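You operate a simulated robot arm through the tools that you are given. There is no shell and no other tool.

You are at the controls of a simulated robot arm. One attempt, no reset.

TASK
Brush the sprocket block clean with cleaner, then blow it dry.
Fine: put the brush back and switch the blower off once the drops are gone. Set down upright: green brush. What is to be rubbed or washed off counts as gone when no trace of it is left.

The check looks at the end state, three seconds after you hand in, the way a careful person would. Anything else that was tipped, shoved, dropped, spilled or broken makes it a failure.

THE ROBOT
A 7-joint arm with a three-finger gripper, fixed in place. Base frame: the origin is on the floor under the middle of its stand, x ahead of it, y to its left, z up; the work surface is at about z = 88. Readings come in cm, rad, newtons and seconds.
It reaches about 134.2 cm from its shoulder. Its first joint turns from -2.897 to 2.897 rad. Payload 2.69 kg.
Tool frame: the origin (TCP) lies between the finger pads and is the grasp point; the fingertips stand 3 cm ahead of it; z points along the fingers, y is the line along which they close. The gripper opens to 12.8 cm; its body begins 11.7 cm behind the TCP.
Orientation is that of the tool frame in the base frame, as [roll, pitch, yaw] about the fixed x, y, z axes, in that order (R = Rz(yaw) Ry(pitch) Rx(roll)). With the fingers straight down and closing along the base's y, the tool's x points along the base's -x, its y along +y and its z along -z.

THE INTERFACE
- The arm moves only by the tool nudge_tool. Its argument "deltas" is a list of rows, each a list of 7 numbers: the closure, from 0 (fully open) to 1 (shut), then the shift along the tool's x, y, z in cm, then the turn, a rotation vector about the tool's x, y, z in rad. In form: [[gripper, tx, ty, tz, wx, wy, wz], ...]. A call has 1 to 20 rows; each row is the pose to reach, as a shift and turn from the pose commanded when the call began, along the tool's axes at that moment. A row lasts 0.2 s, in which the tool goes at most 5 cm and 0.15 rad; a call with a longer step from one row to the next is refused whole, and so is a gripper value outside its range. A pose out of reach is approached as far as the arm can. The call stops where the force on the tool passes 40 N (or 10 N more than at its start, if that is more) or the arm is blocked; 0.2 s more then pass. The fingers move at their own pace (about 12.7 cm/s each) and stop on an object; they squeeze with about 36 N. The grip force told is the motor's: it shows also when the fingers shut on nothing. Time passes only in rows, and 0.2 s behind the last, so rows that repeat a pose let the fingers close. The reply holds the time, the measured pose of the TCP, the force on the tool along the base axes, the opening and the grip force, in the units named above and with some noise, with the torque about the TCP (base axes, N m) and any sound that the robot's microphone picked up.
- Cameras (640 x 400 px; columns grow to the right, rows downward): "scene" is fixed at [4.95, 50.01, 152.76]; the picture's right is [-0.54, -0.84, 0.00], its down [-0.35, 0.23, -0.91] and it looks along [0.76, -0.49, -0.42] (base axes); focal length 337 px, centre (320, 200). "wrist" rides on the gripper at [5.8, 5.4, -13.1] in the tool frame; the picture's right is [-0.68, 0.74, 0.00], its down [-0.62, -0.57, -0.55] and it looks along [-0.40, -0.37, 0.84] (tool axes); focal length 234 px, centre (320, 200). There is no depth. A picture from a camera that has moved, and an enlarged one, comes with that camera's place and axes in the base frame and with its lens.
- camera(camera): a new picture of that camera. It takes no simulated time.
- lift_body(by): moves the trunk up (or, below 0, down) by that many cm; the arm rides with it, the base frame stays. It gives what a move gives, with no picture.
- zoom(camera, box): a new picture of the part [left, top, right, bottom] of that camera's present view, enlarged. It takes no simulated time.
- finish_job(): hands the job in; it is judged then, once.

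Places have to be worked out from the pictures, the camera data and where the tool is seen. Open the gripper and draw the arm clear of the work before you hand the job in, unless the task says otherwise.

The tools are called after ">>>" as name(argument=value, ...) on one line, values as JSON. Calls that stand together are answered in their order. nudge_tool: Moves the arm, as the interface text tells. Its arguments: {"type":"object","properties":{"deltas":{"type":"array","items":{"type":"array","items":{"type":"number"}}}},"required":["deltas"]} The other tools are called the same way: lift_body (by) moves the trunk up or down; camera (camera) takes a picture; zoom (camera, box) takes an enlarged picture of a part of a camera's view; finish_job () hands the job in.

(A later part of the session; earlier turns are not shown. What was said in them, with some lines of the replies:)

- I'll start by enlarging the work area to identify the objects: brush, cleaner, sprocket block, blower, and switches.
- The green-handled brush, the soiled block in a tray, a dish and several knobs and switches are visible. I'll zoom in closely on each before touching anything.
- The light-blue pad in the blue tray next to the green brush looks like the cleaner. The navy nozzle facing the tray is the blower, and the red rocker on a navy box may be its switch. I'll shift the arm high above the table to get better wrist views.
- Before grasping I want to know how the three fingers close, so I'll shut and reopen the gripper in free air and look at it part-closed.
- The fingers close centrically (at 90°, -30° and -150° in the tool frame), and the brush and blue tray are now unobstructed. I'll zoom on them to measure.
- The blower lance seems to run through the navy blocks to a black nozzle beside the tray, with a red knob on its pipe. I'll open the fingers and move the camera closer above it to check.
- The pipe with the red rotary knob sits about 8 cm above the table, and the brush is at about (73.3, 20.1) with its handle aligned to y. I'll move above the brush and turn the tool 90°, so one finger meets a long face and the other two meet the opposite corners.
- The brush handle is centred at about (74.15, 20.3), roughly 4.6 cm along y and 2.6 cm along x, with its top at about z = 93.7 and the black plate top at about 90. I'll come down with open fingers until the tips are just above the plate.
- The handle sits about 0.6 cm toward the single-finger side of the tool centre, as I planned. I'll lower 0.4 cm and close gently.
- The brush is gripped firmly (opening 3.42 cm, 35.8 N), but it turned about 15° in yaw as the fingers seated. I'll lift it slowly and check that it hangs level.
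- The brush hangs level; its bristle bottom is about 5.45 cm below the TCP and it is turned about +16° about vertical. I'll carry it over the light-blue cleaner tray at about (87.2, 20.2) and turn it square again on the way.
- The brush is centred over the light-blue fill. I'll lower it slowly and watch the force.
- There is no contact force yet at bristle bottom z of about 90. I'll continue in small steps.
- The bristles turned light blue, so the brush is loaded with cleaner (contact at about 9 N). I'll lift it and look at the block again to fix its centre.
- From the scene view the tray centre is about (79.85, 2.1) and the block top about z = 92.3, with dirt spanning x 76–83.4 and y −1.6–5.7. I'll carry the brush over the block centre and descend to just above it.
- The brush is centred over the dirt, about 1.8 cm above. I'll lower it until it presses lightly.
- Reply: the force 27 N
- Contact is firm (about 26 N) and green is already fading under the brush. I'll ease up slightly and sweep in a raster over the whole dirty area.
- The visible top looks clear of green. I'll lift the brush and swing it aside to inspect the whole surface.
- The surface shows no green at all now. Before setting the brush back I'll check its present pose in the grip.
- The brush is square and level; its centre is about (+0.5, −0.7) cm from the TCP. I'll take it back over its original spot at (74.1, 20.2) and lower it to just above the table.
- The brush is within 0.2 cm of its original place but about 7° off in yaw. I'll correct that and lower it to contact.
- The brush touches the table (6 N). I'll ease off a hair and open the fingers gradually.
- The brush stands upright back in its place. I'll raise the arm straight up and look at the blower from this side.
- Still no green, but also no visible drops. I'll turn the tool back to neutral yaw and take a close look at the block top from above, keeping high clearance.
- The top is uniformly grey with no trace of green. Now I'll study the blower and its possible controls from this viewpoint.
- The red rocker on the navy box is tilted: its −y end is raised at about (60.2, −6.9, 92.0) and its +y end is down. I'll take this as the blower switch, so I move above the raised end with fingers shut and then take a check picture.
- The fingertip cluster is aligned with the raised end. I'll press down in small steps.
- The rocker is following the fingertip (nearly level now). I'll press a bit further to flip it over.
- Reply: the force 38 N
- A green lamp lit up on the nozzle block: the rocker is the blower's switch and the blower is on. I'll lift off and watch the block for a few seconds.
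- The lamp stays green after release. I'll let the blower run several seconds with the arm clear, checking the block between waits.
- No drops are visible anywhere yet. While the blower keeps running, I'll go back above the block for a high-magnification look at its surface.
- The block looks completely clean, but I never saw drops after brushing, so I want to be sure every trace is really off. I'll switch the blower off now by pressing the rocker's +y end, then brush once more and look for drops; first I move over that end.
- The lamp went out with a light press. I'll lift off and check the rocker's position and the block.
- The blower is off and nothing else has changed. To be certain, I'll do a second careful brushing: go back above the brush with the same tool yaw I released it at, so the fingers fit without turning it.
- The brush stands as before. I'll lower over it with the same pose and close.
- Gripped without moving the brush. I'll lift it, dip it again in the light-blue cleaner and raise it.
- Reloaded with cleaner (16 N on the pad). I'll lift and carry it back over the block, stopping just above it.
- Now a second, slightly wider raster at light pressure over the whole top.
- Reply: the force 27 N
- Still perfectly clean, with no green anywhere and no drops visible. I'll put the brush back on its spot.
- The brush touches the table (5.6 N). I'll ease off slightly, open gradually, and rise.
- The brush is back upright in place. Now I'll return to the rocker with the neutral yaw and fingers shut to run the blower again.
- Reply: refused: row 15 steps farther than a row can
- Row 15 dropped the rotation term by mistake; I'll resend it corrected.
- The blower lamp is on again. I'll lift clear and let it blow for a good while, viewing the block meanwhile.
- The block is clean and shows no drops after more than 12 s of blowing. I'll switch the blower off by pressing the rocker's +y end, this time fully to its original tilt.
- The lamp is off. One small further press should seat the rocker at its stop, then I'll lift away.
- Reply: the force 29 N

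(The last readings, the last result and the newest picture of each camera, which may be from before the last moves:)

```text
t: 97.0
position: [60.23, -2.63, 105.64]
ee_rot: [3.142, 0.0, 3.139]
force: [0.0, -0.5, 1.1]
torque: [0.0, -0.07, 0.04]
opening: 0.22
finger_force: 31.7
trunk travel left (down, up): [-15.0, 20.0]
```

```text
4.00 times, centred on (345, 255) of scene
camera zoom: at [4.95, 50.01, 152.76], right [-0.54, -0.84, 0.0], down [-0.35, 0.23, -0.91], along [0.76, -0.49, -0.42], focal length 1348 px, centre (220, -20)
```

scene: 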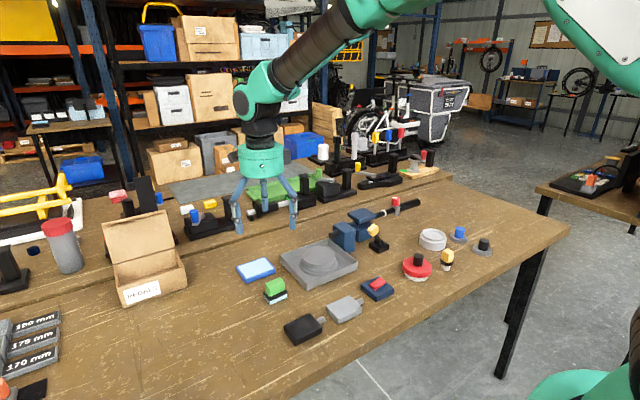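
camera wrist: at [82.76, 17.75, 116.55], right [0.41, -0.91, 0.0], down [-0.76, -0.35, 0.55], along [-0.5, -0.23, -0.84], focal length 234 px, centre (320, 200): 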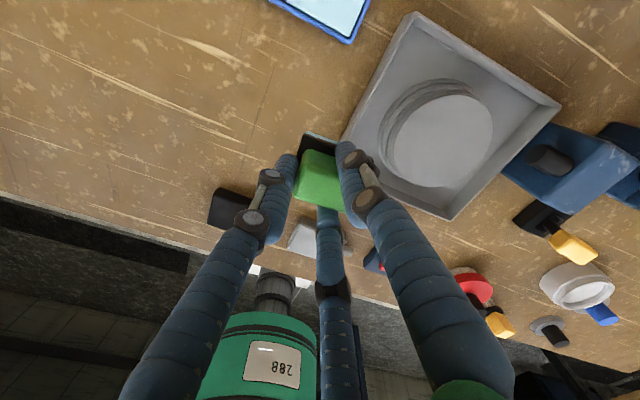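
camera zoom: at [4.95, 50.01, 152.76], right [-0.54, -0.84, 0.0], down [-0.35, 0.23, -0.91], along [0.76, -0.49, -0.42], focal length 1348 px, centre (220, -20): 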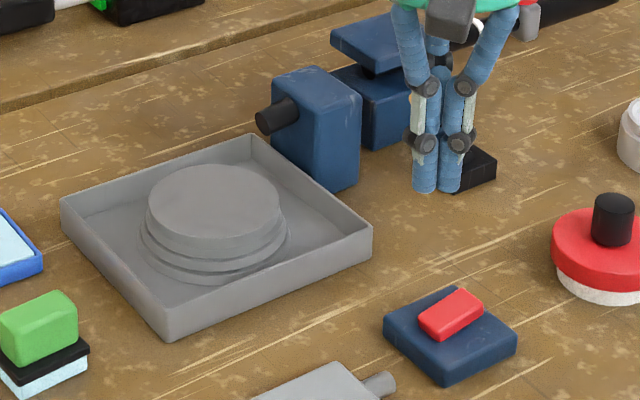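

The rocker is exactly back at its original tilt and the lamp is out. Before handing in, I'll draw the arm up and clear, open the gripper, and compare the whole scene with the start.

>>> nudge_tool(deltas=[[1, 0, -2, -3, 0, 0, 0], [0.7, 0, -5, -7, 0, 0, 0], [0.4, 0, -8, -10, 0, 0, 0], [0.1, -1, -11, -13, 0, 0, 0], [0, -2, -14, -16, 0, 0, 0], [0, -3, -18, -17.5, 0, 0, 0], [0, -3, -18, -17.5, 0, 0, 0]])

>>> camera(camera="scene")

>>> zoom(camera="scene", box=[220, 180, 420, 350])

>>> zoom(camera="scene", box=[230, 250, 310, 310])

>>> zoom(camera="scene", box=[270, 220, 360, 290])

>>> camera(camera="wrist")

```text
t: 98.6
position: [63.27, -20.82, 122.88]
ee_rot: [-3.141, -0.001, 3.141]
force: [-0.5, -0.3, 0.0]
torque: [0.07, 0.0, 0.0]
opening: 12.79
finger_force: 0.0
trunk travel left (down, up): [-15.0, 20.0]
```

```text
taken
```

scene: 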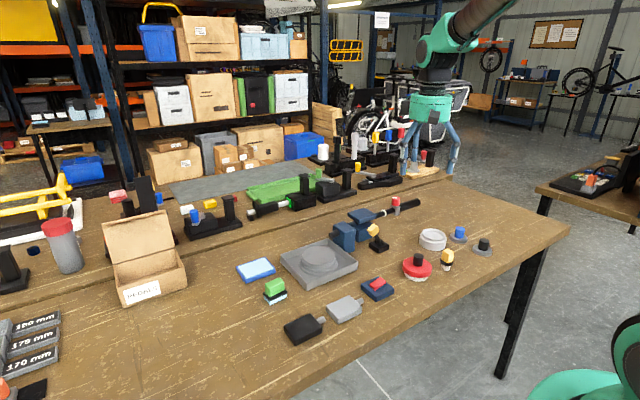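

```text
2.35 times, centred on (320, 265) of scene
camera zoom: at [4.95, 50.01, 152.76], right [-0.54, -0.84, 0.0], down [-0.35, 0.23, -0.91], along [0.76, -0.49, -0.42], focal length 793 px, centre (320, 47)
```

zoom: 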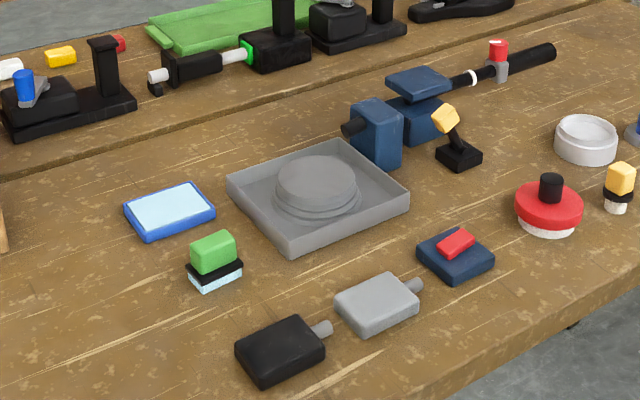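

```text
6.67 times, centred on (270, 280) of scene
camera zoom: at [4.95, 50.01, 152.76], right [-0.54, -0.84, 0.0], down [-0.35, 0.23, -0.91], along [0.76, -0.49, -0.42], focal length 2247 px, centre (653, -333)
```

zoom: 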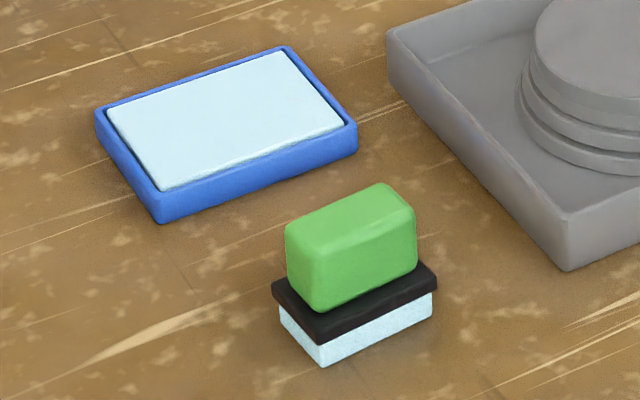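

```text
5.71 times, centred on (315, 255) of scene
camera zoom: at [4.95, 50.01, 152.76], right [-0.54, -0.84, 0.0], down [-0.35, 0.23, -0.91], along [0.76, -0.49, -0.42], focal length 1926 px, centre (349, -114)
```

zoom: 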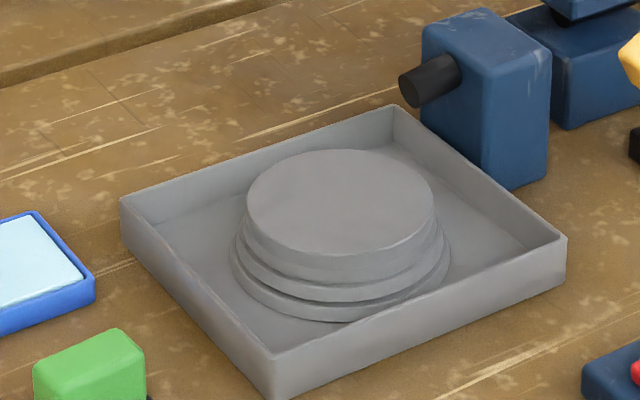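

```text
taken
camera wrist: at [57.36, -15.49, 135.96], right [0.68, 0.74, 0.0], down [0.62, -0.57, 0.55], along [0.4, -0.37, -0.84], focal length 234 px, centre (320, 200)
```

wrist: 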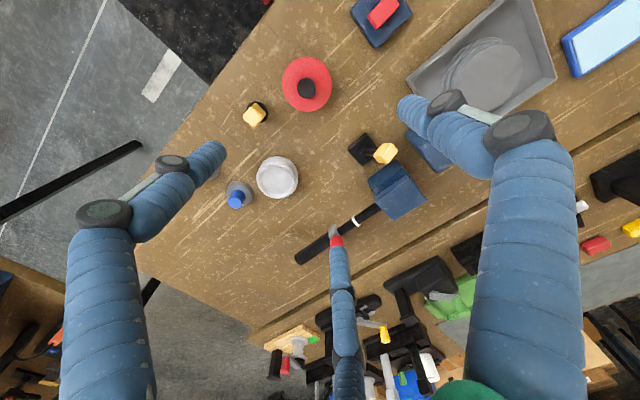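

Everything matches the start except the intended changes. The block is clean with no drops, the brush is upright in its place, the blower lamp is out with the rocker at its original tilt, and the arm is clear with the gripper open. I'm handing in.

>>> finish_job()

```text
The job is handed in.
```

I brushed the sprocket block with cleaner until no green was left, blew it dry, and handed the job in. I never saw any drops on the block, so I could not watch them disappear.

- **Cleaning:** One pass with the cleaner-loaded green brush cleared all the visible dirt. I dipped again and did a second, wider pass to be sure. Close-up views afterwards showed a plain grey surface with no trace.
- **Drying:** The blower ran about 11 seconds after the first pass and about 14 seconds after the second. Its lamp was green both times.
- **Blower:** It is switched off. The lamp is out and the red rocker is back at its starting tilt.
- **Brush:** It stands upright within about 0.2 cm of where it started. Its bristles are now light blue from the cleaner.
- **Everything else:** The final picture shows nothing else on the table moved. The gripper is open and the arm is clear of the work.
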